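You operate a simulated robot arm through the tools that you are given. There is no shell and no other tool. Be economical: measure what you need, move in short steps, check, and stop when the job is done.

You run a simulated robot arm. Do the job below in one go: nothing can be reset, and whatever is moved stays where it is left.

## Task
Shut down the mixer and rack the tube with the green cap.
Fine: switch off first; knob to 0; tube in hole 3; then the orange lid on the cup.

It is judged by the outcome, as a careful person would: the job done as asked, and still so three seconds after it is handed in. It fails if anything else is knocked over, pushed out of place, dropped, spilled or broken. A push-on lid holds only when it is set on centred and level and pressed home; a screw cap is set on level and turned clockwise until tight.

## Robot
A 7-joint arm with a two-finger parallel gripper, fixed in place. Base frame: the origin is at the foot of the arm, x ahead of it, y to its left, z up; the work surface is at about z = 0. Lengths are in mm, angles in degrees, forces in N, time in s.
With the tool pointing down near the work surface it reaches from about 240 to 620 mm from the base axis. Its first joint turns from -66.0 to 66.0 degrees. Payload 2.6 kg.
The tool frame sits at the grasp point between the pads (the TCP): z along the fingers, y along the line on which they close. The tips reach 30 mm beyond it. Largest opening 94 mm; finger width 28, thickness 10; the body of the gripper, 50 by 96 mm, starts 55 mm behind the TCP.
Orientation is that of the tool frame in the base frame, as a unit quaternion [w, x, y, z]. With the fingers straight down and closing along the base's y, the tool's x points along the base's -x, its y along +y and its z along -z.

## Interface
- The arm moves only by the tool move_arm. Its arguments are lists of equal length, an entry for each row: "travel": the shift along the base's x, y, z in cm, a list of three; "rotation": the turn, a rotation vector about the base's x, y, z in degrees, a list of three; "grip": the gripper command, from -1 (shut) to 1 (fully open), values between in proportion. In form: {"travel": [[tx, ty, tz], ...], "rotation": [[ax, ay, az], ...], "grip": [grip, ...]}. A call has 1 to 8 rows; each row is the pose to reach, as a shift and turn from the pose commanded when the call began. Rows are played at 5 a second. More than 50 mm and 8.6 degrees between two rows, or a gripper value outside its range, and nothing of the call is played. A pose out of reach is approached as far as the arm can. The call stops where the force on the tool passes 70 N (or 10 N more than at its start, if that is more) or the arm is blocked; 0.2 s more then pass. The fingers move at their own pace (about 72 mm/s each) and stop on an object; they squeeze with about 21 N. The grip force told is the motor's: it shows also when the fingers shut on nothing. Time passes only in rows, and 0.2 s behind the last, so rows that repeat a pose let the fingers close. The reply holds the time, the measured pose of the TCP, the force on the tool along the base axes, the opening and the grip force, in the units named above and with some noise.
- Cameras (640 x 400 px; columns grow to the right, rows downward): "scene" is fixed at [52.3, 451.9, 558.4]; the picture's right is [-0.54, -0.84, 0.00], its down [-0.53, 0.34, -0.78] and it looks along [0.65, -0.42, -0.63] (base axes); focal length 237 px, centre (320, 200). "wrist" rides on the gripper at [76, 14, -102] in the tool frame; the picture's right is [-0.18, 0.98, 0.00], its down [-0.75, -0.14, -0.64] and it looks along [-0.63, -0.12, 0.77] (tool axes); focal length 243 px, centre (320, 200). There is no depth. A picture from a camera that has moved, and an enlarged one, comes with that camera's place and axes in the base frame and with its lens.
- get_image(camera): a new picture of that camera. It takes no simulated time.
- enlarge(camera, box): a new picture of the part [left, top, right, bottom] of that camera's present view, enlarged. It takes no simulated time.
- hand_in(): hands the job in; it is judged then, once.

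Go step by step. Nothing tells you positions but the pictures and the camera data: compare them with the known pose of the tool, close in by small moves and look again before you grip or let go. The budget is 120 turns and 76 pictures, counting those below and the enlarged ones. Unless the task says otherwise, let go and move clear before handing in, and close with one line.

The tools are called after ">>>" as name(argument=value, ...) on one line, values as JSON. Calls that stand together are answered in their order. move_arm: Moves the arm, as the interface text tells. Its arguments: {"type":"object","properties":{"travel":{"type":"array"},"rotation":{"type":"array"},"grip":{"type":"array"}},"required":["travel","rotation","grip"]} The other tools are called the same way: get_image (camera) takes a picture; enlarge (camera, box) takes an enlarged picture of a part of a camera's view; hand_in () hands the job in.

At the start:

```text
time: 0.0
position: [311.3, 184.5, 362.3]
ee_rot: [-0.001, 0.001, 1.0, -0.001]
contact_force: [-0.9, -0.3, 0.1]
width: 94.0
finger_force: 0.1
```

scene: 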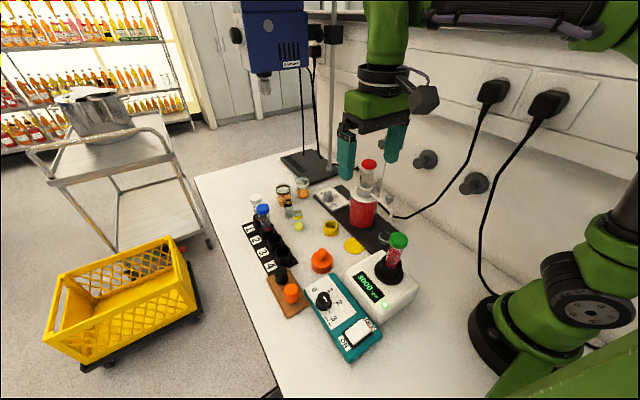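
wrist: 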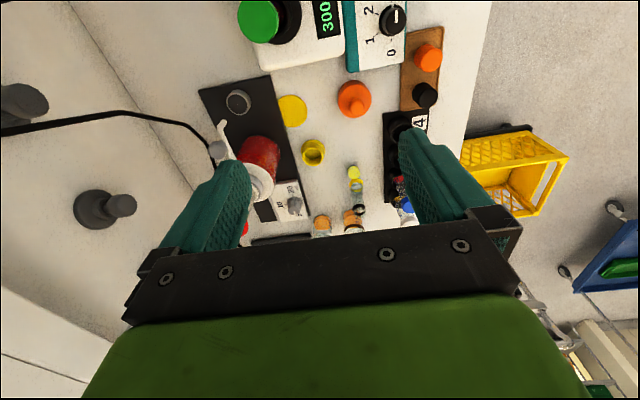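

I see a vortex mixer with the green-capped tube, a teal control box with a knob and switch, a numbered rack, and orange and yellow parts. I'll enlarge the views to measure.

>>> enlarge(camera="scene", box=[230, 220, 430, 370])

>>> enlarge(camera="scene", box=[230, 150, 430, 280])

>>> enlarge(camera="wrist", box=[190, 0, 480, 240])

```text
2.67 times, centred on (330, 295) of scene
camera zoom: at [52.3, 451.9, 558.4], right [-0.54, -0.84, 0.0], down [-0.53, 0.34, -0.78], along [0.65, -0.42, -0.63], focal length 632 px, centre (293, -53)
```

zoom: 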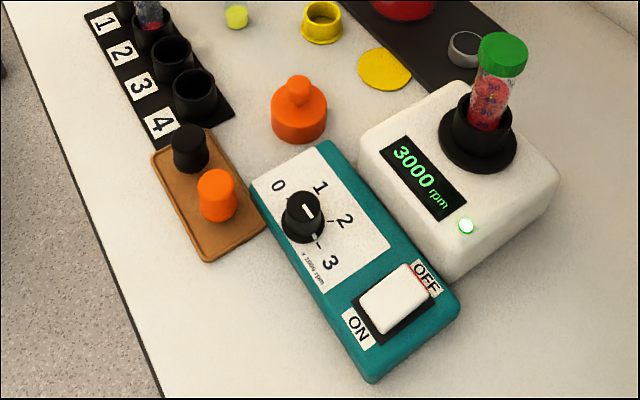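

```text
3.08 times, centred on (330, 215) of scene
camera zoom: at [52.3, 451.9, 558.4], right [-0.54, -0.84, 0.0], down [-0.53, 0.34, -0.78], along [0.65, -0.42, -0.63], focal length 730 px, centre (289, 154)
```

zoom: 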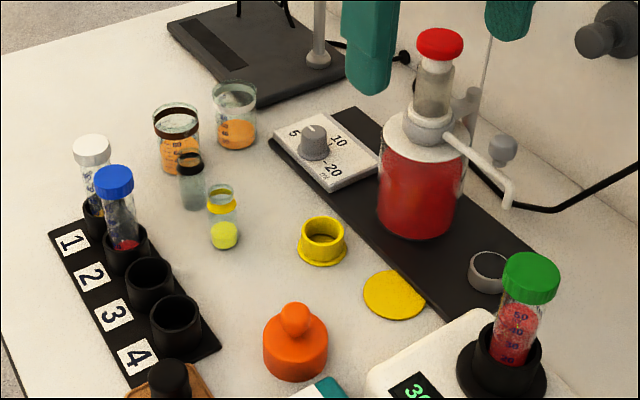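

```text
1.67 times, centred on (335, 120) of wrist
camera zoom: at [234.9, 198.8, 465.7], right [0.18, 0.98, 0.0], down [0.75, -0.14, 0.64], along [0.63, -0.12, -0.77], focal length 404 px, centre (295, 333)
```

zoom: 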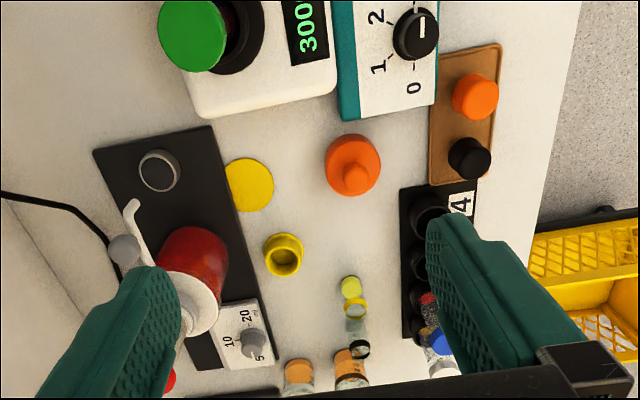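

The control box knob is around (266, 304) and the switch around (180, 272). I'll move above the switch for a closer look, staying high.

>>> move_arm(travel=[[-3, 2.5, -2], [-6, 5, -5], [-9, 7.5, -8], [-12, 9, -11], [-12, 9, -11]], rotation=[[0, 0, 0], [0, 0, 0], [0, 0, 0], [0, 0, 0], [0, 0, 0]], grip=[1, 1, 1, 1, 1])

>>> get_image(camera="wrist")

```text
time: 1.2
position: [189.7, 272.0, 253.0]
ee_rot: [0.0, 0.001, 1.0, 0.0]
contact_force: [-0.1, -0.6, 0.1]
width: 94.1
finger_force: 0.0
```

```text
70 pictures are left
camera wrist: at [113.4, 286.8, 356.7], right [0.18, 0.98, 0.0], down [0.75, -0.14, 0.64], along [0.63, -0.12, -0.77], focal length 243 px, centre (320, 200)
```

wrist: 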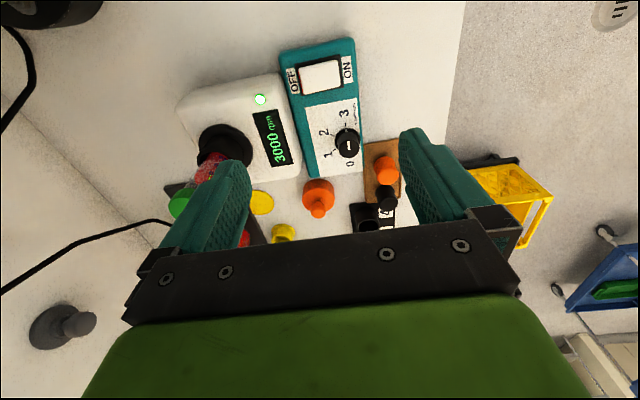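

>>> enlarge(camera="wrist", box=[170, 20, 410, 220])

>>> enlarge(camera="wrist", box=[270, 30, 370, 110])

>>> enlarge(camera="scene", box=[300, 270, 400, 360])

```text
2.00 times, centred on (290, 120) of wrist
camera zoom: at [113.4, 286.8, 356.7], right [0.18, 0.98, 0.0], down [0.75, -0.14, 0.64], along [0.63, -0.12, -0.77], focal length 485 px, centre (380, 360)
```

zoom: 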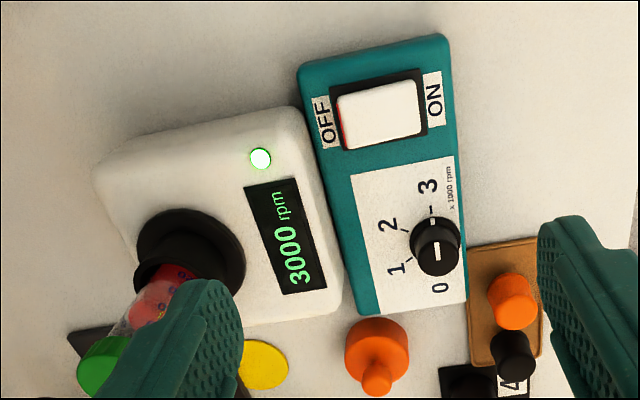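

```text
5.00 times, centred on (320, 70) of wrist
camera zoom: at [113.4, 286.8, 356.7], right [0.18, 0.98, 0.0], down [0.75, -0.14, 0.64], along [0.63, -0.12, -0.77], focal length 1213 px, centre (320, 850)
```

zoom: 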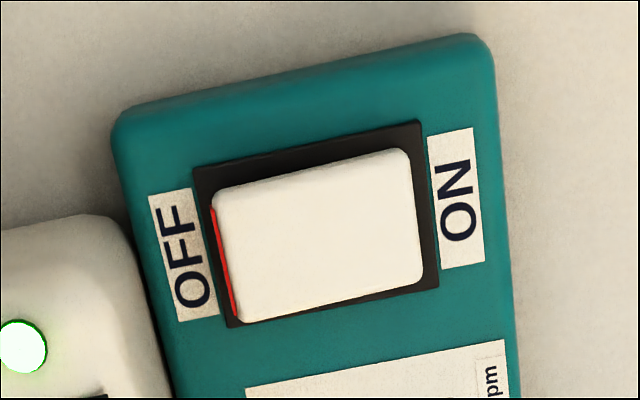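

```text
4.44 times, centred on (350, 315) of scene
camera zoom: at [52.3, 452.0, 558.4], right [-0.54, -0.84, 0.0], down [-0.53, 0.34, -0.78], along [0.65, -0.42, -0.63], focal length 1054 px, centre (187, -311)
```

zoom: 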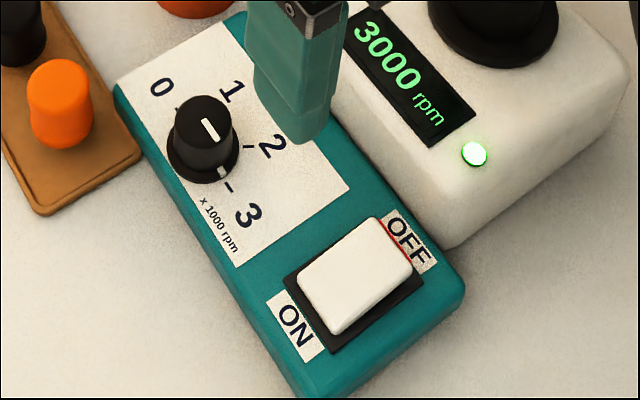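

The rocker's OFF side is at about (182, 256, 50) and is raised, so the mixer is ON. The knob top is at (271, 296, 57), pointing to 3. I'll close the gripper and come down over the OFF side.

>>> move_arm(travel=[[-0.8, -1.4, 0], [-0.8, -1.4, -4], [-0.8, -1.4, -8], [-0.8, -1.4, -12], [-0.8, -1.4, -15], [-0.8, -1.4, -15]], rotation=[[0, 0, 0], [0, 0, 0], [0, 0, 0], [0, 0, 0], [0, 0, 0], [0, 0, 0]], grip=[-1, -1, -1, -1, -1, -1])

>>> enlarge(camera="scene", box=[300, 250, 420, 360])

>>> get_image(camera="wrist")

```text
time: 2.6
position: [182.1, 259.2, 102.2]
ee_rot: [-0.001, 0.0, 1.0, 0.001]
contact_force: [0.0, -0.1, 0.1]
width: 0.0
finger_force: 20.8
```

```text
3.64 times, centred on (360, 305) of scene
camera zoom: at [52.3, 451.9, 558.4], right [-0.54, -0.84, 0.0], down [-0.53, 0.34, -0.78], along [0.65, -0.42, -0.63], focal length 862 px, centre (174, -182)
```

zoom: 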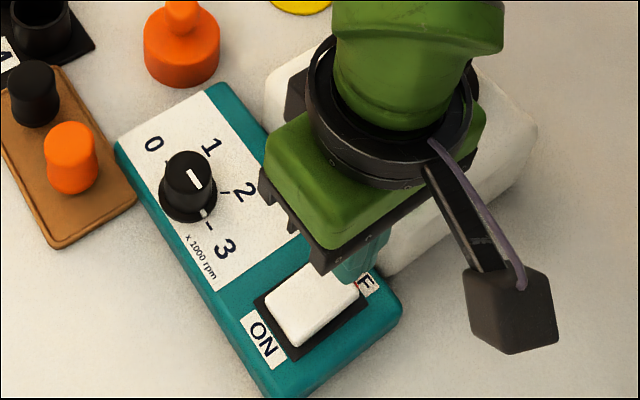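

```text
65 pictures are left
camera wrist: at [107.2, 274.1, 205.8], right [0.18, 0.98, 0.0], down [0.75, -0.14, 0.64], along [0.63, -0.12, -0.77], focal length 243 px, centre (320, 200)
```

wrist: 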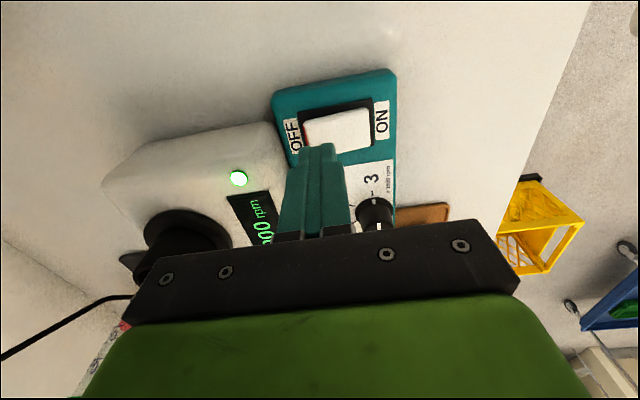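

The fingers are above the OFF half with tips at about z=72. I'll press down slowly.

>>> move_arm(travel=[[0, 0, -0.8], [0, 0, -1.4], [0, 0, -1.8], [0, 0, -2.1], [0, 0, -2.4]], rotation=[[0, 0, 0], [0, 0, 0], [0, 0, 0], [0, 0, 0], [0, 0, 0]], grip=[-1, -1, -1, -1, -1])

>>> enlarge(camera="wrist", box=[200, 50, 440, 250])

```text
time: 3.8
position: [181.5, 262.5, 78.6]
ee_rot: [0.0, -0.001, 1.0, 0.0]
contact_force: [0.3, 0.1, -0.4]
width: 0.0
finger_force: 21.2
```

```text
2.00 times, centred on (320, 150) of wrist
camera zoom: at [106.7, 276.4, 181.9], right [0.18, 0.98, 0.0], down [0.75, -0.14, 0.64], along [0.63, -0.12, -0.77], focal length 485 px, centre (320, 300)
```

zoom: 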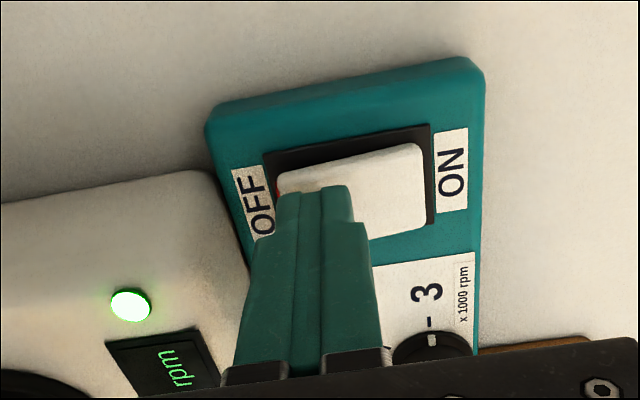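

No contact yet at tip z≈49. I'll shift 3 mm towards OFF and keep pressing.

>>> move_arm(travel=[[0, -0.4, 0], [0, -0.4, -0.3], [0, -0.4, -0.6], [0, -0.4, -0.9], [0, -0.4, -1.1]], rotation=[[0, 0, 0], [0, 0, 0], [0, 0, 0], [0, 0, 0], [0, 0, 0]], grip=[-1, -1, -1, -1, -1])

>>> enlarge(camera="wrist", box=[200, 50, 440, 250])

```text
time: 5.0
position: [181.7, 257.8, 67.7]
ee_rot: [0.0, 0.001, 1.0, 0.0]
contact_force: [0.1, 0.3, 0.5]
width: 0.0
finger_force: 20.6
```

```text
2.00 times, centred on (320, 150) of wrist
camera zoom: at [106.6, 272.1, 170.7], right [0.18, 0.98, 0.0], down [0.75, -0.14, 0.64], along [0.63, -0.12, -0.77], focal length 485 px, centre (320, 300)
```

zoom: 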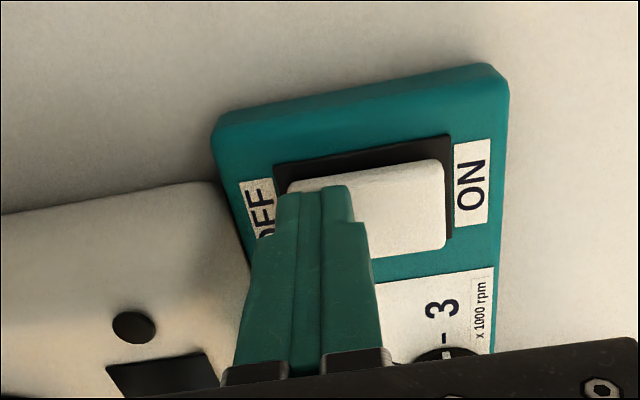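

The display and LED are dark, so the mixer is off. I'll retract, open, move above the knob and turn the gripper to -85°.

>>> move_arm(travel=[[0, 0, 4], [0, 0, 8], [2.5, 1, 8], [5, 2, 8], [7, 3, 8], [9, 3.8, 8], [9, 3.8, 8], [9, 3.8, 8]], rotation=[[0, 0, 0], [0, 0, 0], [0, 0, -8], [0, 0, -16], [0, 0, -24], [0, 0, -32], [0, 0, -40], [0, 0, -48]], grip=[-1, -0.2, -0.2, -0.2, -0.2, -0.2, -0.2, -0.2])

>>> move_arm(travel=[[0, 0, 0], [0, 0, 0], [0, 0, 0], [0, 0, 0], [0, 0, 0], [0, 0, 0]], rotation=[[0, 0, -8], [0, 0, -16], [0, 0, -24], [0, 0, -32], [0, 0, -40], [0, 0, -40]], grip=[-0.2, -0.2, -0.2, -0.2, -0.2, -0.2])

>>> get_image(camera="wrist")

>>> enlarge(camera="scene", box=[280, 220, 430, 360])

```text
time: 6.8
position: [271.7, 292.5, 148.6]
ee_rot: [-0.001, 0.408, 0.913, -0.001]
contact_force: [0.4, 0.4, 0.1]
width: 37.8
finger_force: 0.0
```

```text
time: 8.2
position: [272.3, 293.7, 147.2]
ee_rot: [-0.001, 0.695, 0.719, 0.0]
contact_force: [-0.5, 0.2, 0.7]
width: 37.9
finger_force: 0.0
```

```text
62 pictures are left
camera wrist: at [284.8, 370.1, 250.8], right [0.99, -0.15, 0.0], down [-0.12, -0.76, 0.64], along [-0.1, -0.63, -0.77], focal length 243 px, centre (320, 200)
```

wrist: 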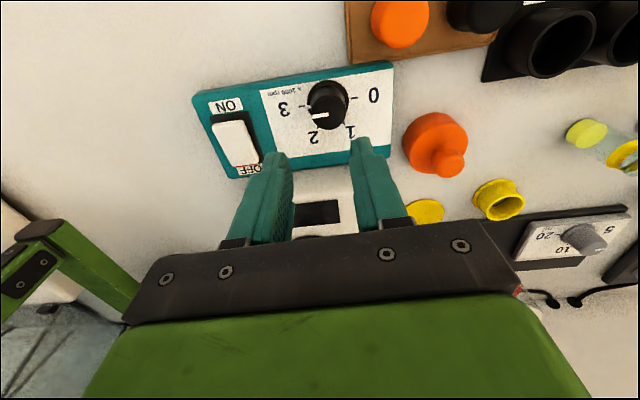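

```text
2.86 times, centred on (355, 290) of scene
camera zoom: at [52.3, 451.9, 558.4], right [-0.54, -0.84, 0.0], down [-0.53, 0.34, -0.78], along [0.65, -0.42, -0.63], focal length 678 px, centre (220, -57)
```

zoom: 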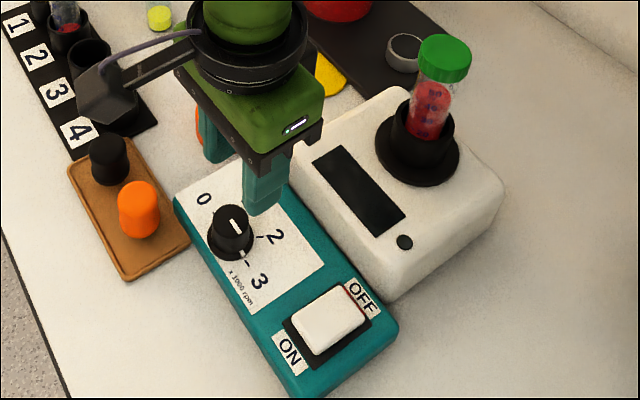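

>>> enlarge(camera="wrist", box=[260, 60, 400, 150])

>>> enlarge(camera="scene", box=[310, 275, 360, 325])

```text
4.44 times, centred on (330, 105) of wrist
camera zoom: at [284.8, 370.1, 250.8], right [0.99, -0.15, 0.0], down [-0.12, -0.76, 0.64], along [-0.1, -0.63, -0.77], focal length 1078 px, centre (276, 622)
```

zoom: 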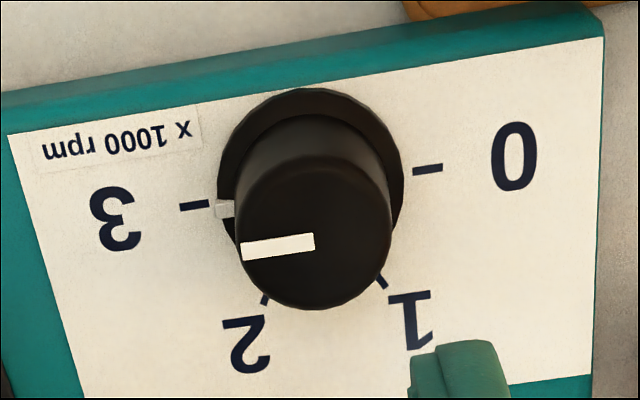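

```text
8.00 times, centred on (335, 300) of scene
camera zoom: at [52.3, 451.9, 558.4], right [-0.54, -0.84, 0.0], down [-0.53, 0.34, -0.78], along [0.65, -0.42, -0.63], focal length 1897 px, centre (200, -600)
```

zoom: 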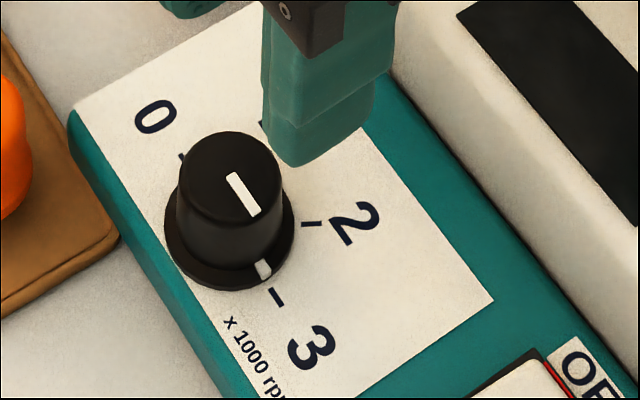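

Knob centre is about (277, 297), with a top diameter of about 27 mm. I'll widen, centre and lower partway, then look.

>>> move_arm(travel=[[0.5, 0.3, 0], [0.5, 0.3, -3], [0.5, 0.3, -6], [0.5, 0.3, -6]], rotation=[[0, 0, 0], [0, 0, 0], [0, 0, 0], [0, 0, 0]], grip=[0.3, 0.3, 0.3, 0.3])

>>> get_image(camera="wrist")

>>> enlarge(camera="scene", box=[290, 250, 380, 330])

```text
time: 9.2
position: [276.2, 297.6, 89.4]
ee_rot: [0.001, 0.694, 0.72, 0.0]
contact_force: [-1.3, -0.4, 0.0]
width: 61.3
finger_force: 0.0
```

```text
58 pictures are left
camera wrist: at [288.3, 374.9, 191.2], right [0.99, -0.15, 0.0], down [-0.12, -0.76, 0.64], along [-0.1, -0.63, -0.77], focal length 243 px, centre (320, 200)
```

wrist: 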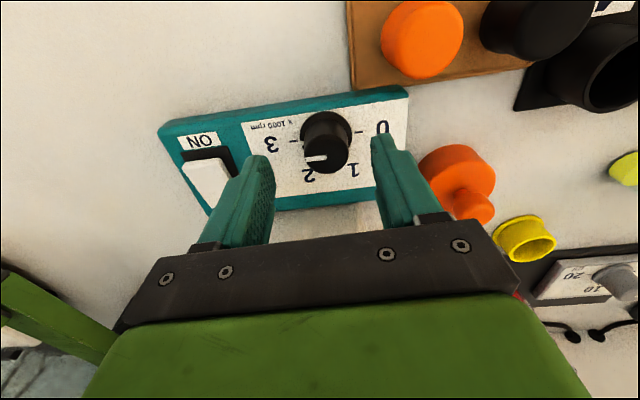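

```text
5.00 times, centred on (335, 290) of scene
camera zoom: at [52.3, 451.9, 558.4], right [-0.54, -0.84, 0.0], down [-0.53, 0.34, -0.78], along [0.65, -0.42, -0.63], focal length 1186 px, centre (245, -250)
```

zoom: 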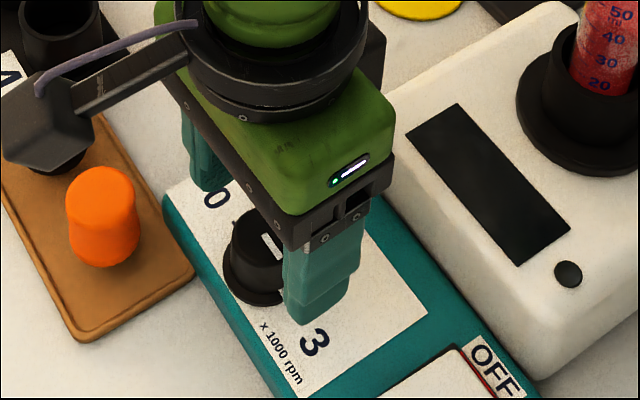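

>>> move_arm(travel=[[0.2, 0.1, -0.7], [0.2, 0.1, -1.4], [0.2, 0.1, -1.4], [0.2, 0.1, -1.4], [0.2, 0.1, -1.4]], rotation=[[0, 0, 0], [0, 0, 0], [0, 0, 0], [0, 0, 0], [0, 0, 0]], grip=[0.3, 0.3, 0, -1, -1])

>>> enlarge(camera="wrist", box=[160, 60, 480, 260])

```text
time: 10.4
position: [279.7, 301.0, 73.9]
ee_rot: [0.001, 0.694, 0.72, 0.001]
contact_force: [10.1, 3.6, -8.2]
width: 29.4
finger_force: 45.0
```

```text
2.00 times, centred on (320, 160) of wrist
camera zoom: at [291.9, 376.5, 177.4], right [0.99, -0.15, 0.0], down [-0.12, -0.76, 0.64], along [-0.09, -0.63, -0.77], focal length 485 px, centre (320, 280)
```

zoom: 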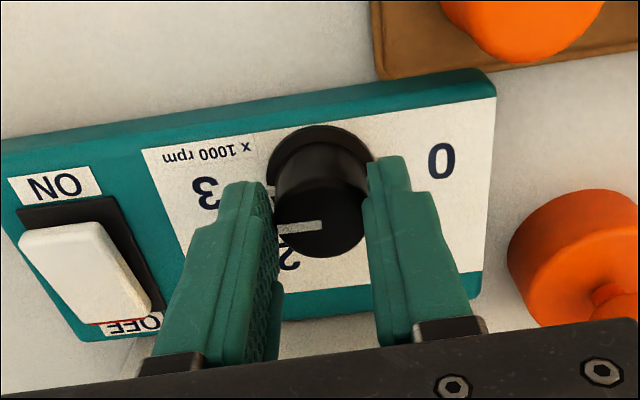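

The knob is gripped at 29 mm, with a slight side load. I'll ease 1.5 mm in +x and start turning counter-clockwise.

>>> move_arm(travel=[[0.15, 0, 0], [0.15, 0, 0], [0.15, 0, 0], [0.15, 0, 0], [0.15, 0, 0]], rotation=[[0, 0, 0], [0, 0, 8], [0, 0, 16], [0, 0, 24], [0, 0, 24]], grip=[-1, -1, -1, -1, -1])

>>> enlarge(camera="wrist", box=[160, 60, 480, 260])

```text
time: 11.6
position: [279.1, 299.0, 74.0]
ee_rot: [-0.001, 0.529, 0.849, -0.001]
contact_force: [-20.3, -4.1, 30.5]
width: 29.8
finger_force: 44.6
```

```text
2.00 times, centred on (320, 160) of wrist
camera zoom: at [259.0, 374.1, 177.4], right [0.96, 0.27, 0.0], down [0.21, -0.74, 0.64], along [0.17, -0.62, -0.77], focal length 485 px, centre (320, 280)
```

zoom: 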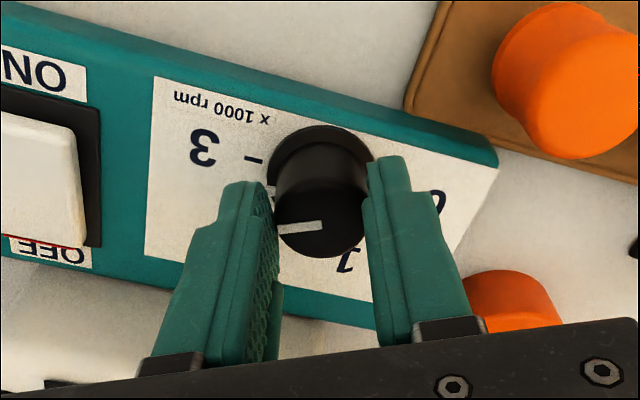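

The knob turns with the hand. I'll relax the offset and continue turning.

>>> move_arm(travel=[[-0.1, 0, 0.05], [-0.1, 0, 0.1], [-0.1, 0, 0.1], [-0.1, 0, 0.1], [-0.1, 0, 0.1], [-0.1, 0, 0.1], [-0.1, 0, 0.1], [-0.1, 0, 0.1]], rotation=[[0, 0, 8], [0, 0, 16], [0, 0, 24], [0, 0, 32], [0, 0, 40], [0, 0, 48], [0, 0, 56], [0, 0, 64]], grip=[-1, -1, -1, -1, -1, -1, -1, -1])

>>> enlarge(camera="wrist", box=[160, 60, 480, 260])

```text
time: 13.4
position: [277.1, 297.1, 73.3]
ee_rot: [-0.004, 0.001, 1.0, -0.002]
contact_force: [-27.5, -6.9, 6.6]
width: 29.5
finger_force: 45.0
```

```text
2.00 times, centred on (320, 160) of wrist
camera zoom: at [203.0, 311.9, 177.2], right [0.19, 0.98, -0.01], down [0.76, -0.14, 0.64], along [0.62, -0.12, -0.77], focal length 485 px, centre (320, 280)
```

zoom: 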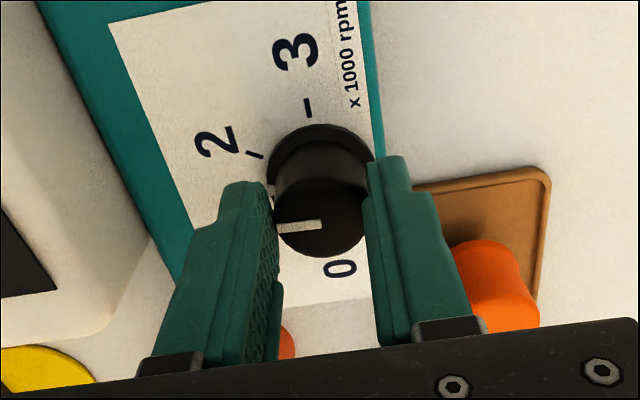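

Halfway (90°). Easing x and continuing.

>>> move_arm(travel=[[-0.2, 0, 0], [-0.2, 0, 0], [-0.2, 0, 0], [-0.2, 0, 0], [-0.2, 0, 0], [-0.2, 0, 0], [-0.2, 0, 0], [-0.2, 0, 0]], rotation=[[0, 0, 8], [0, 0, 16], [0, 0, 24], [0, 0, 32], [0, 0, 40], [0, 0, 48], [0, 0, 56], [0, 0, 64]], grip=[-1, -1, -1, -1, -1, -1, -1, -1])

>>> enlarge(camera="wrist", box=[160, 60, 480, 260])

```text
time: 15.2
position: [279.5, 295.1, 73.6]
ee_rot: [-0.002, -0.528, 0.849, -0.003]
contact_force: [1.2, -30.1, -4.3]
width: 29.5
finger_force: 45.0
```

```text
2.00 times, centred on (320, 160) of wrist
camera zoom: at [233.6, 233.6, 177.2], right [-0.8, 0.6, 0.0], down [0.46, 0.62, 0.64], along [0.38, 0.51, -0.77], focal length 485 px, centre (320, 280)
```

zoom: 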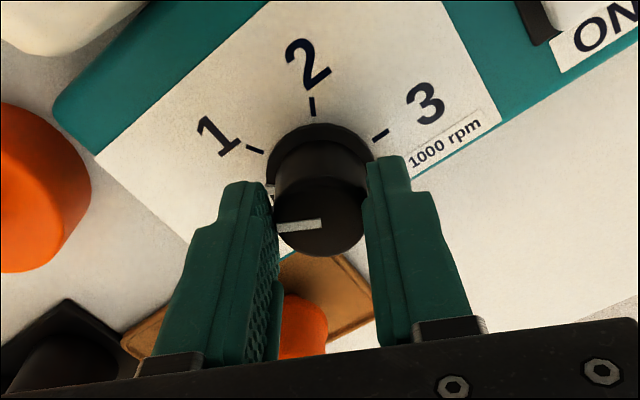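

>>> move_arm(travel=[[0, -0.2, 0], [0, -0.2, 0], [0, -0.2, 0], [0, -0.2, 0], [0, -0.2, 0]], rotation=[[0, 0, 8], [0, 0, 16], [0, 0, 22], [0, 0, 28], [0, 0, 28]], grip=[-1, -1, -1, -1, -1])

>>> enlarge(camera="wrist", box=[160, 60, 480, 260])

>>> enlarge(camera="scene", box=[290, 250, 380, 330])

```text
time: 16.4
position: [280.9, 294.7, 75.1]
ee_rot: [0.0, 0.718, -0.696, 0.001]
contact_force: [12.4, -20.2, -11.0]
width: 29.5
finger_force: 45.5
```

```text
2.00 times, centred on (320, 160) of wrist
camera zoom: at [268.6, 218.7, 177.9], right [-0.99, 0.15, 0.0], down [0.12, 0.76, 0.64], along [0.1, 0.63, -0.77], focal length 485 px, centre (320, 280)
```

zoom: 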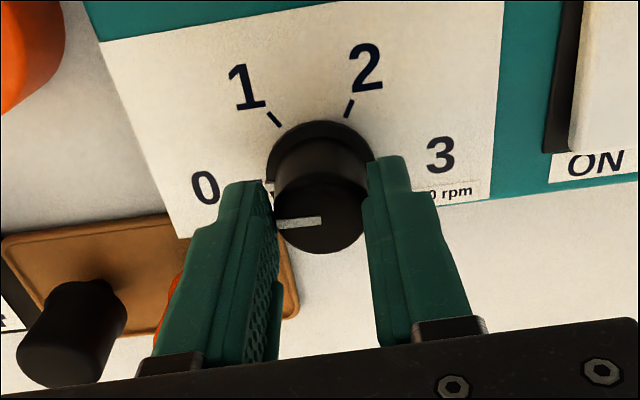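

```text
5.00 times, centred on (335, 290) of scene
camera zoom: at [52.4, 452.0, 558.3], right [-0.54, -0.84, 0.0], down [-0.53, 0.34, -0.78], along [0.65, -0.42, -0.63], focal length 1186 px, centre (245, -250)
```

zoom: 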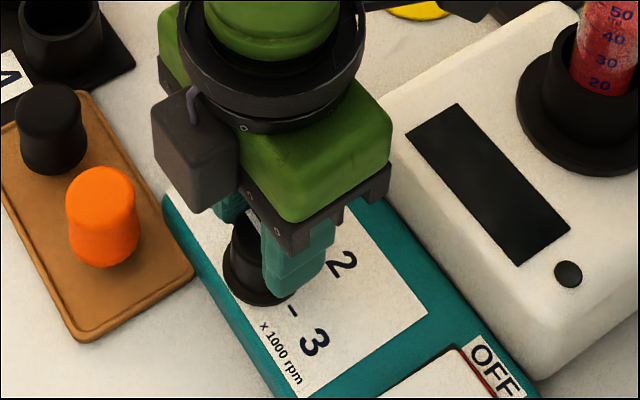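

Turned 180° now. I'll release, lift and inspect.

>>> move_arm(travel=[[0, 0, 0], [0, 0, 0], [0, 0, 4], [0, 0, 8], [0, 0, 8]], rotation=[[0, 0, 0], [0, 0, 0], [0, 0, 0], [0, 0, 0], [0, 0, 0]], grip=[0.2, 0.2, 0.2, 0.2, 0.2])

>>> enlarge(camera="wrist", box=[240, 50, 400, 150])

>>> enlarge(camera="scene", box=[290, 250, 380, 330])

```text
time: 17.6
position: [278.8, 298.6, 154.2]
ee_rot: [0.0, 0.719, -0.695, 0.0]
contact_force: [-0.5, 0.3, 0.6]
width: 56.6
finger_force: 0.1
```

```text
4.00 times, centred on (320, 100) of wrist
camera zoom: at [267.4, 220.8, 256.7], right [-0.99, 0.15, 0.0], down [0.11, 0.76, 0.64], along [0.1, 0.64, -0.77], focal length 970 px, centre (320, 600)
```

zoom: 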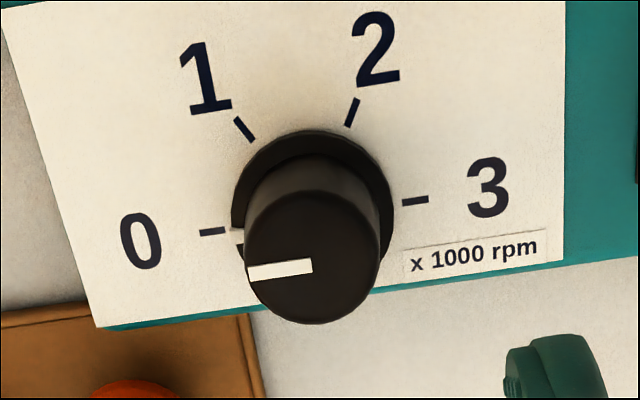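

```text
5.00 times, centred on (335, 290) of scene
camera zoom: at [52.3, 451.9, 558.4], right [-0.54, -0.84, 0.0], down [-0.53, 0.34, -0.78], along [0.65, -0.42, -0.63], focal length 1186 px, centre (245, -250)
```

zoom: 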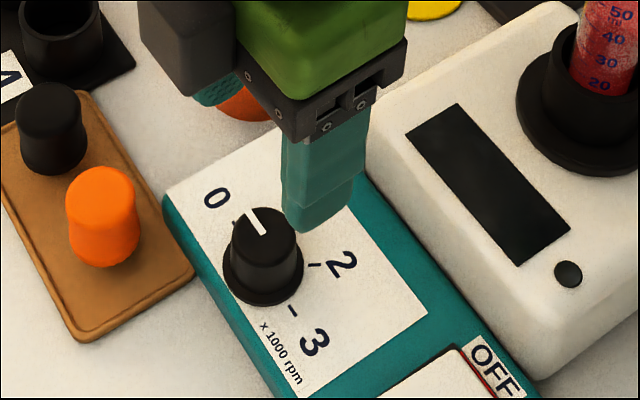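

The knob points at 0, same relative geometry as it had at 3. Next is the green-capped tube: I'll raise, rotate the hand back and move over for a look.

>>> move_arm(travel=[[0, 0, 4], [0, 0, 8], [0, -2, 11], [0, -4, 11], [0, -6, 11], [0, -8, 11], [-1, -10, 11], [-1, -12, 11]], rotation=[[0, 0, -8], [0, 0, -16], [0, 0, -24], [0, 0, -32], [0, 0, -40], [0, 0, -48], [0, 0, -56], [0, 0, -64]], grip=[0.5, 1, 1, 1, 1, 1, 1, 1])

>>> move_arm(travel=[[0, -1, 0], [0, -2, 0], [0, -3, 0], [0, -4, 0], [0, -4, 0]], rotation=[[0, 0, -8], [0, 0, -16], [0, 0, -24], [0, 0, -28], [0, 0, -28]], grip=[1, 1, 1, 1, 1])

>>> get_image(camera="wrist")

>>> enlarge(camera="scene", box=[340, 210, 440, 310])

```text
time: 19.4
position: [268.0, 176.4, 264.4]
ee_rot: [0.0, -0.241, 0.971, 0.0]
contact_force: [-0.6, 0.2, 0.7]
width: 94.0
finger_force: 0.0
```

```text
time: 20.6
position: [266.8, 136.3, 265.6]
ee_rot: [0.001, 0.003, 1.0, 0.0]
contact_force: [0.2, 0.0, 0.6]
width: 94.0
finger_force: 0.1
```

```text
48 pictures are left
camera wrist: at [191.5, 150.3, 368.9], right [0.19, 0.98, 0.0], down [0.75, -0.14, 0.64], along [0.63, -0.12, -0.77], focal length 243 px, centre (320, 200)
```

wrist: 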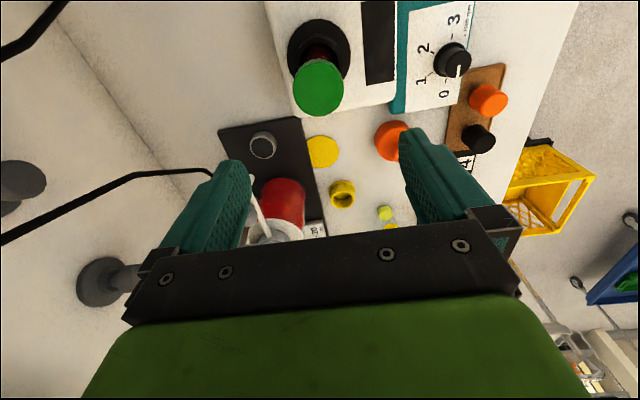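

```text
4.00 times, centred on (390, 260) of scene
camera zoom: at [52.3, 451.9, 558.4], right [-0.54, -0.84, 0.0], down [-0.53, 0.34, -0.78], along [0.65, -0.42, -0.63], focal length 948 px, centre (40, -40)
```

zoom: 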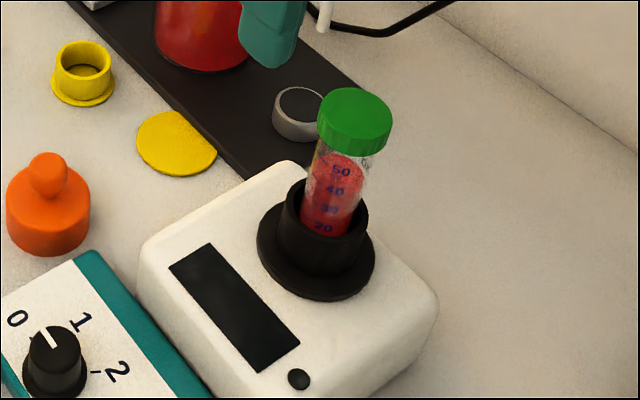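

The tube is upright at about (238, 140), its cap top at z≈195 and ~37 mm wide. I'll centre above it and verify.

>>> move_arm(travel=[[-1.5, 0.2, 0], [-2.9, 0.4, -1], [-2.9, 0.4, -3], [-2.9, 0.4, -3]], rotation=[[0, 0, 0], [0, 0, 0], [0, 0, 0], [0, 0, 0]], grip=[1, 1, 1, 1])

>>> get_image(camera="wrist")

>>> enlarge(camera="scene", box=[340, 180, 460, 290])

```text
time: 21.6
position: [237.4, 141.3, 236.9]
ee_rot: [0.0, 0.0, 1.0, 0.0]
contact_force: [-0.7, 0.6, 0.2]
width: 94.0
finger_force: 0.0
```

```text
46 pictures are left
camera wrist: at [161.8, 156.1, 338.2], right [0.18, 0.98, 0.0], down [0.75, -0.14, 0.64], along [0.63, -0.12, -0.77], focal length 243 px, centre (320, 200)
```

wrist: 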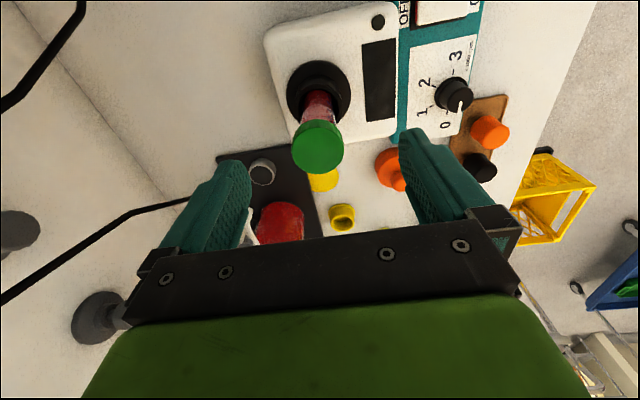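

```text
3.64 times, centred on (400, 235) of scene
camera zoom: at [52.3, 451.9, 558.4], right [-0.54, -0.84, 0.0], down [-0.53, 0.34, -0.78], along [0.65, -0.42, -0.63], focal length 862 px, centre (29, 73)
```

zoom: 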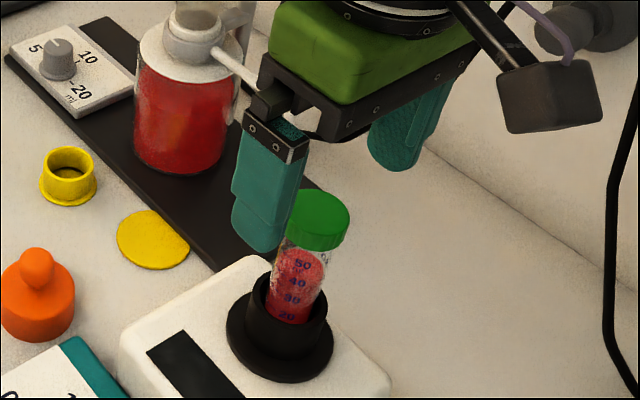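

Alignment is good. Descending to cap height and closing.

>>> move_arm(travel=[[0.2, -0.1, -2], [0.2, -0.1, -4], [0.2, -0.1, -5.2], [0.2, -0.1, -5.2], [0.2, -0.1, -5.2], [0.2, -0.1, -5.2]], rotation=[[0, 0, 0], [0, 0, 0], [0, 0, 0], [0, 0, 0], [0, 0, 0], [0, 0, 0]], grip=[1, 1, 1, 0, -1, -1])

>>> enlarge(camera="scene", box=[340, 180, 460, 290])

>>> get_image(camera="wrist")

```text
time: 23.0
position: [241.4, 140.8, 183.0]
ee_rot: [-0.001, 0.0, 1.0, 0.0]
contact_force: [-1.0, -0.2, -0.3]
width: 34.6
finger_force: 21.1
```

```text
3.64 times, centred on (400, 235) of scene
camera zoom: at [52.3, 451.9, 558.4], right [-0.54, -0.84, 0.0], down [-0.53, 0.34, -0.78], along [0.65, -0.42, -0.63], focal length 862 px, centre (29, 73)
```

zoom: 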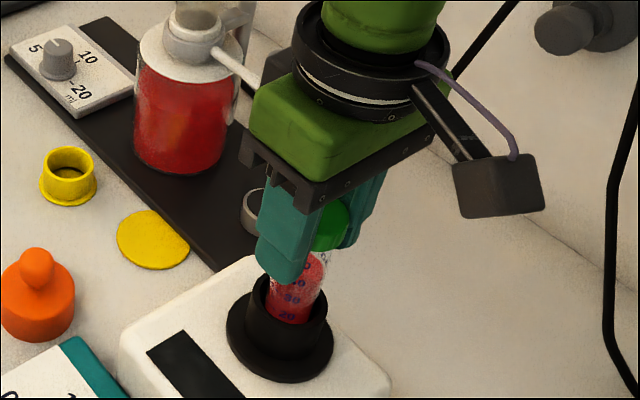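

```text
43 pictures are left
camera wrist: at [164.4, 154.6, 286.8], right [0.18, 0.98, 0.0], down [0.75, -0.14, 0.64], along [0.63, -0.12, -0.77], focal length 243 px, centre (320, 200)
```

wrist: 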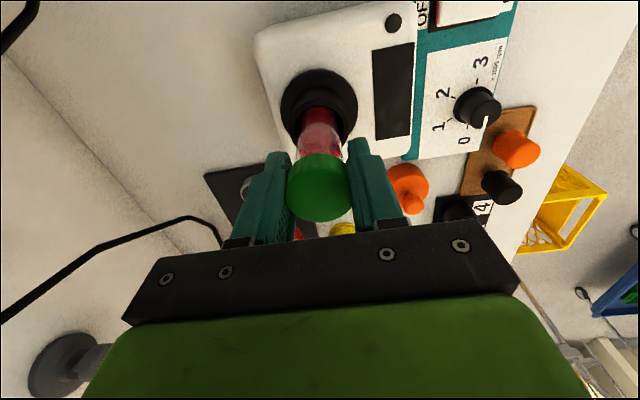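

Cap gripped at 34.6 mm. Lifting straight up.

>>> move_arm(travel=[[0, 0, 1.5], [0, 0, 4], [0, 0, 7], [0, 0, 10], [0, 0, 13], [0, 0, 15], [0, 0, 15]], rotation=[[0, 0, 0], [0, 0, 0], [0, 0, 0], [0, 0, 0], [0, 0, 0], [0, 0, 0], [0, 0, 0]], grip=[-1, -1, -1, -1, -1, -1, -1])

>>> get_image(camera="scene")

>>> enlarge(camera="scene", box=[230, 170, 310, 290])

```text
time: 24.6
position: [239.3, 140.9, 334.2]
ee_rot: [0.0, 0.0, 1.0, 0.0]
contact_force: [-0.3, -0.1, -0.6]
width: 34.7
finger_force: 20.8
```

```text
42 pictures are left
```

scene: 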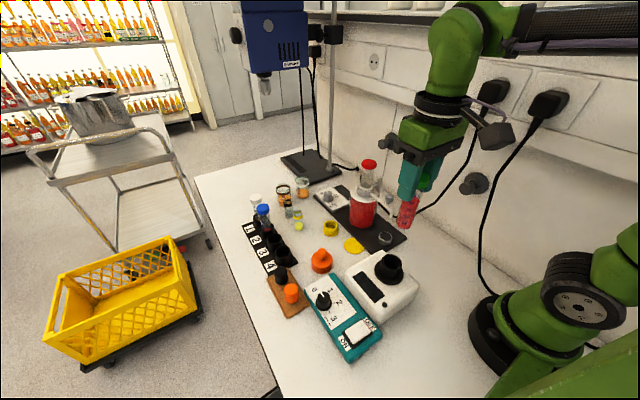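

```text
3.33 times, centred on (270, 230) of scene
camera zoom: at [52.3, 451.9, 558.4], right [-0.54, -0.84, 0.0], down [-0.53, 0.34, -0.78], along [0.65, -0.42, -0.63], focal length 790 px, centre (487, 100)
```

zoom: 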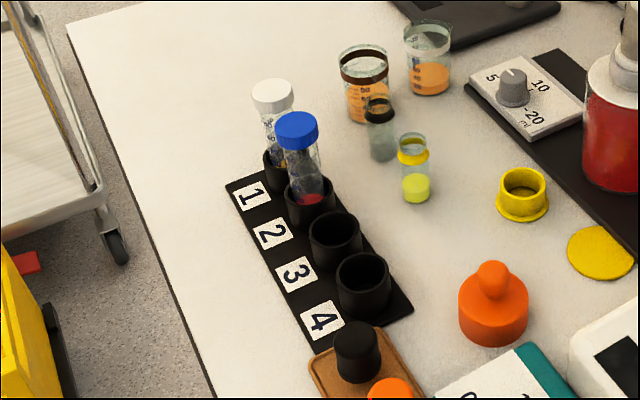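

The tube is clear of the cup, its bottom about 111 mm below the TCP. Hole 3 is estimated at (500, 315). I'll carry the tube there at height.

>>> move_arm(travel=[[3, 2, 0], [7, 4.7, 0], [11, 7.5, 0], [15, 10.2, 0], [19, 13, 0], [22.5, 15.3, 0], [25, 17, 0], [25, 17, 0]], rotation=[[0, 0, 0], [0, 0, 0], [0, 0, 0], [0, 0, 0], [0, 0, 0], [0, 0, 0], [0, 0, 0], [0, 0, 0]], grip=[-1, -1, -1, -1, -1, -1, -1, -1])

>>> get_image(camera="wrist")

>>> enlarge(camera="scene", box=[220, 120, 320, 290])

```text
time: 26.4
position: [461.6, 292.1, 312.1]
ee_rot: [0.001, 0.0, 1.0, 0.001]
contact_force: [0.0, 0.5, -1.0]
width: 34.4
finger_force: 21.1
out of reach, approached as far as the arm can: row 6, 7, 8
```

```text
40 pictures are left
camera wrist: at [385.9, 306.7, 414.5], right [0.18, 0.98, 0.0], down [0.75, -0.14, 0.64], along [0.63, -0.12, -0.77], focal length 243 px, centre (320, 200)
```

wrist: 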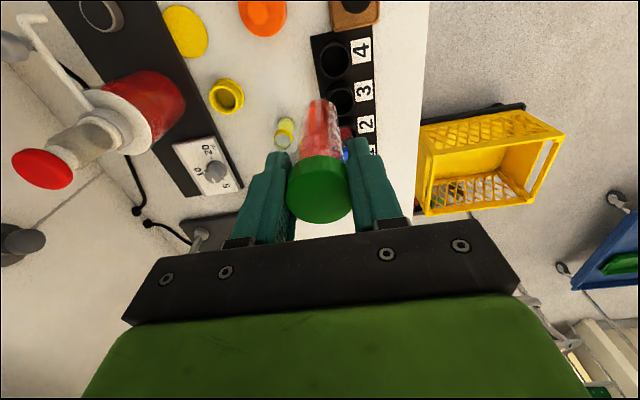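

```text
2.35 times, centred on (270, 205) of scene
camera zoom: at [52.3, 451.9, 558.4], right [-0.54, -0.84, 0.0], down [-0.53, 0.34, -0.78], along [0.65, -0.42, -0.63], focal length 558 px, centre (438, 188)
```

zoom: 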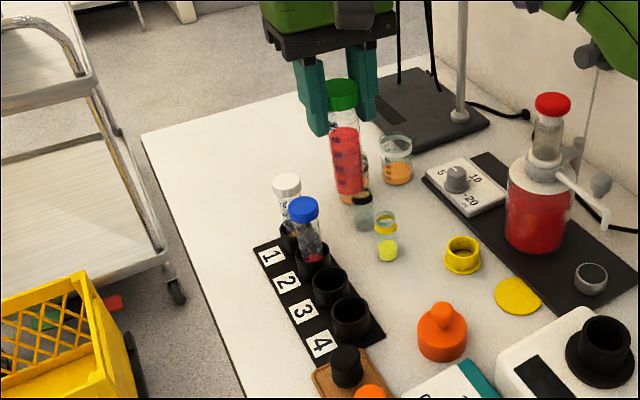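

Hole 3 is at about (500, 314) with rim z≈50. That height was out of reach, so I'll lower in place and re-measure.

>>> move_arm(travel=[[0, 0, -2], [0, 0, -4], [0, 0, -6], [0, 0, -6]], rotation=[[0, 0, 0], [0, 0, 0], [0, 0, 0], [0, 0, 0]], grip=[-1, -1, -1, -1])

```text
time: 27.4
position: [459.5, 291.6, 251.0]
ee_rot: [0.0, 0.0, 1.0, 0.0]
contact_force: [0.2, 0.9, -0.9]
width: 34.5
finger_force: 20.9
```

>>> move_arm(travel=[[2, 1.1, -1], [4, 2.2, -2], [4, 2.2, -4.5], [4, 2.2, -4.5]], rotation=[[0, 0, 0], [0, 0, 0], [0, 0, 0], [0, 0, 0]], grip=[-1, -1, -1, -1])

>>> enlarge(camera="wrist", box=[240, 0, 440, 200])

>>> enlarge(camera="scene", box=[220, 150, 320, 290])

```text
time: 28.4
position: [501.7, 316.6, 204.7]
ee_rot: [0.0, -0.001, 1.0, 0.0]
contact_force: [-0.5, -0.1, -0.6]
width: 34.6
finger_force: 21.6
out of reach, approached as far as the arm can: row 2
```

```text
2.00 times, centred on (340, 100) of wrist
camera zoom: at [426.2, 329.9, 307.4], right [0.18, 0.98, 0.0], down [0.75, -0.14, 0.64], along [0.63, -0.12, -0.77], focal length 485 px, centre (280, 400)
```

zoom: 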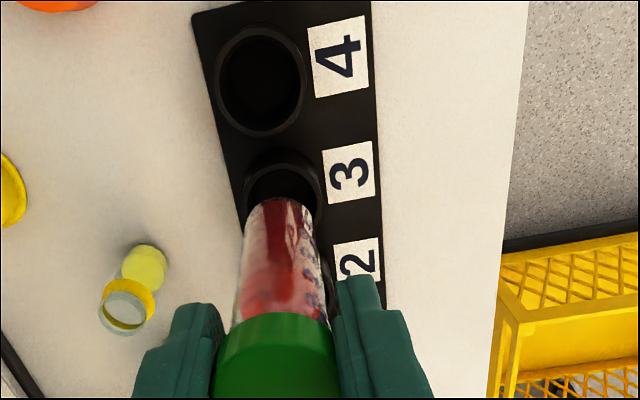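

```text
2.86 times, centred on (270, 220) of scene
camera zoom: at [52.3, 452.0, 558.4], right [-0.54, -0.84, 0.0], down [-0.53, 0.34, -0.78], along [0.65, -0.42, -0.63], focal length 678 px, centre (463, 143)
```

zoom: 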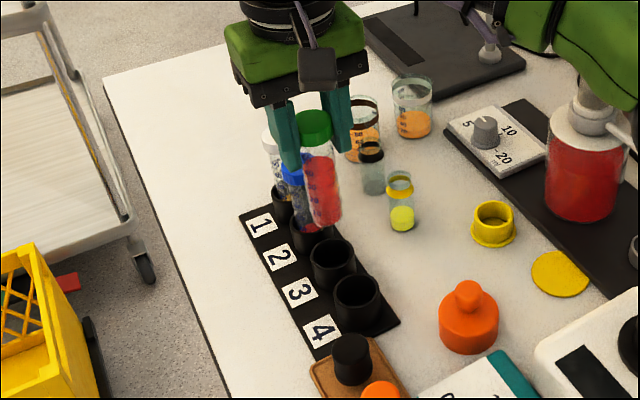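

The tube is aligned over hole 3. Lowering gently.

>>> move_arm(travel=[[0, 0, -2], [0, 0, -4], [0, 0, -5.5], [0, 0, -6.5], [0, 0, -6.5]], rotation=[[0, 0, 0], [0, 0, 0], [0, 0, 0], [0, 0, 0], [0, 0, 0]], grip=[-1, -1, -1, -1, -1])

>>> enlarge(camera="scene", box=[220, 170, 320, 290])

>>> enlarge(camera="wrist", box=[220, 20, 440, 240])

```text
time: 29.6
position: [502.1, 315.5, 141.0]
ee_rot: [0.002, 0.002, 1.0, 0.0]
contact_force: [1.7, -1.3, 14.1]
width: 34.6
finger_force: 20.9
```

```text
3.33 times, centred on (270, 230) of scene
camera zoom: at [52.3, 451.9, 558.4], right [-0.54, -0.84, 0.0], down [-0.53, 0.34, -0.78], along [0.65, -0.42, -0.63], focal length 790 px, centre (487, 100)
```

zoom: 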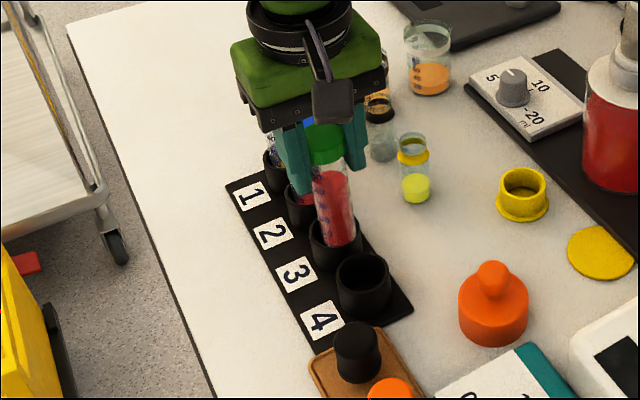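

```text
1.82 times, centred on (330, 130) of wrist
camera zoom: at [425.7, 328.8, 244.6], right [0.18, 0.98, 0.0], down [0.75, -0.14, 0.65], along [0.64, -0.12, -0.76], focal length 441 px, centre (302, 327)
```

zoom: 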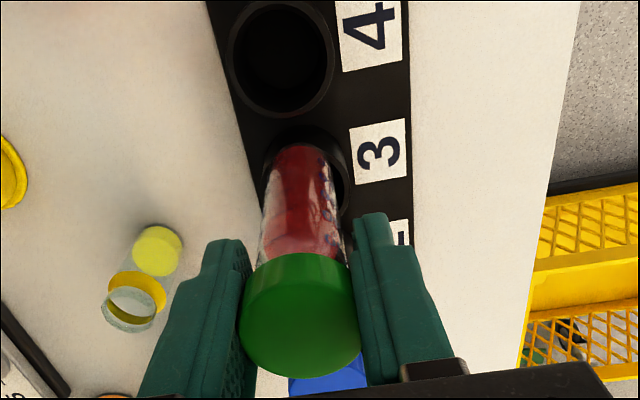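

A light contact (14 N): the tube bottom touches the −y side of the hole. I'll back off slightly, shift +y 3 mm and retry.

>>> move_arm(travel=[[0, 0, 0.6], [0, 0.3, 0.6], [0, 0.3, 0], [0, 0.3, -0.4], [0, 0.3, -0.8]], rotation=[[0, 0, 0], [0, 0, 0], [0, 0, 0], [0, 0, 0], [0, 0, 0]], grip=[-1, -1, -1, -1, -1])

>>> enlarge(camera="wrist", box=[260, 60, 400, 160])

```text
time: 30.8
position: [500.9, 318.6, 133.6]
ee_rot: [0.003, 0.001, 1.0, 0.001]
contact_force: [0.9, -0.6, 18.6]
width: 34.6
finger_force: 21.4
```

```text
4.00 times, centred on (330, 110) of wrist
camera zoom: at [424.2, 332.8, 236.6], right [0.18, 0.98, 0.0], down [0.75, -0.14, 0.65], along [0.63, -0.12, -0.76], focal length 970 px, centre (280, 560)
```

zoom: 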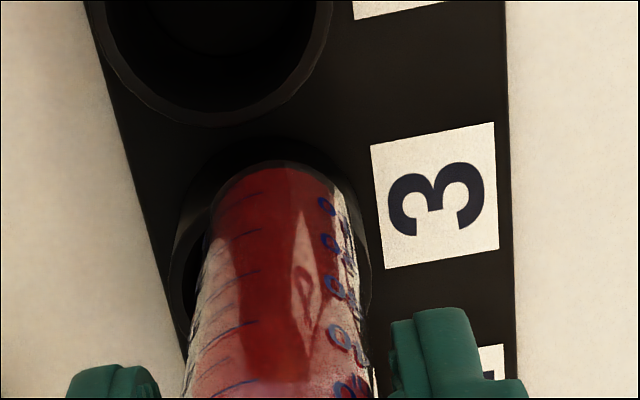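

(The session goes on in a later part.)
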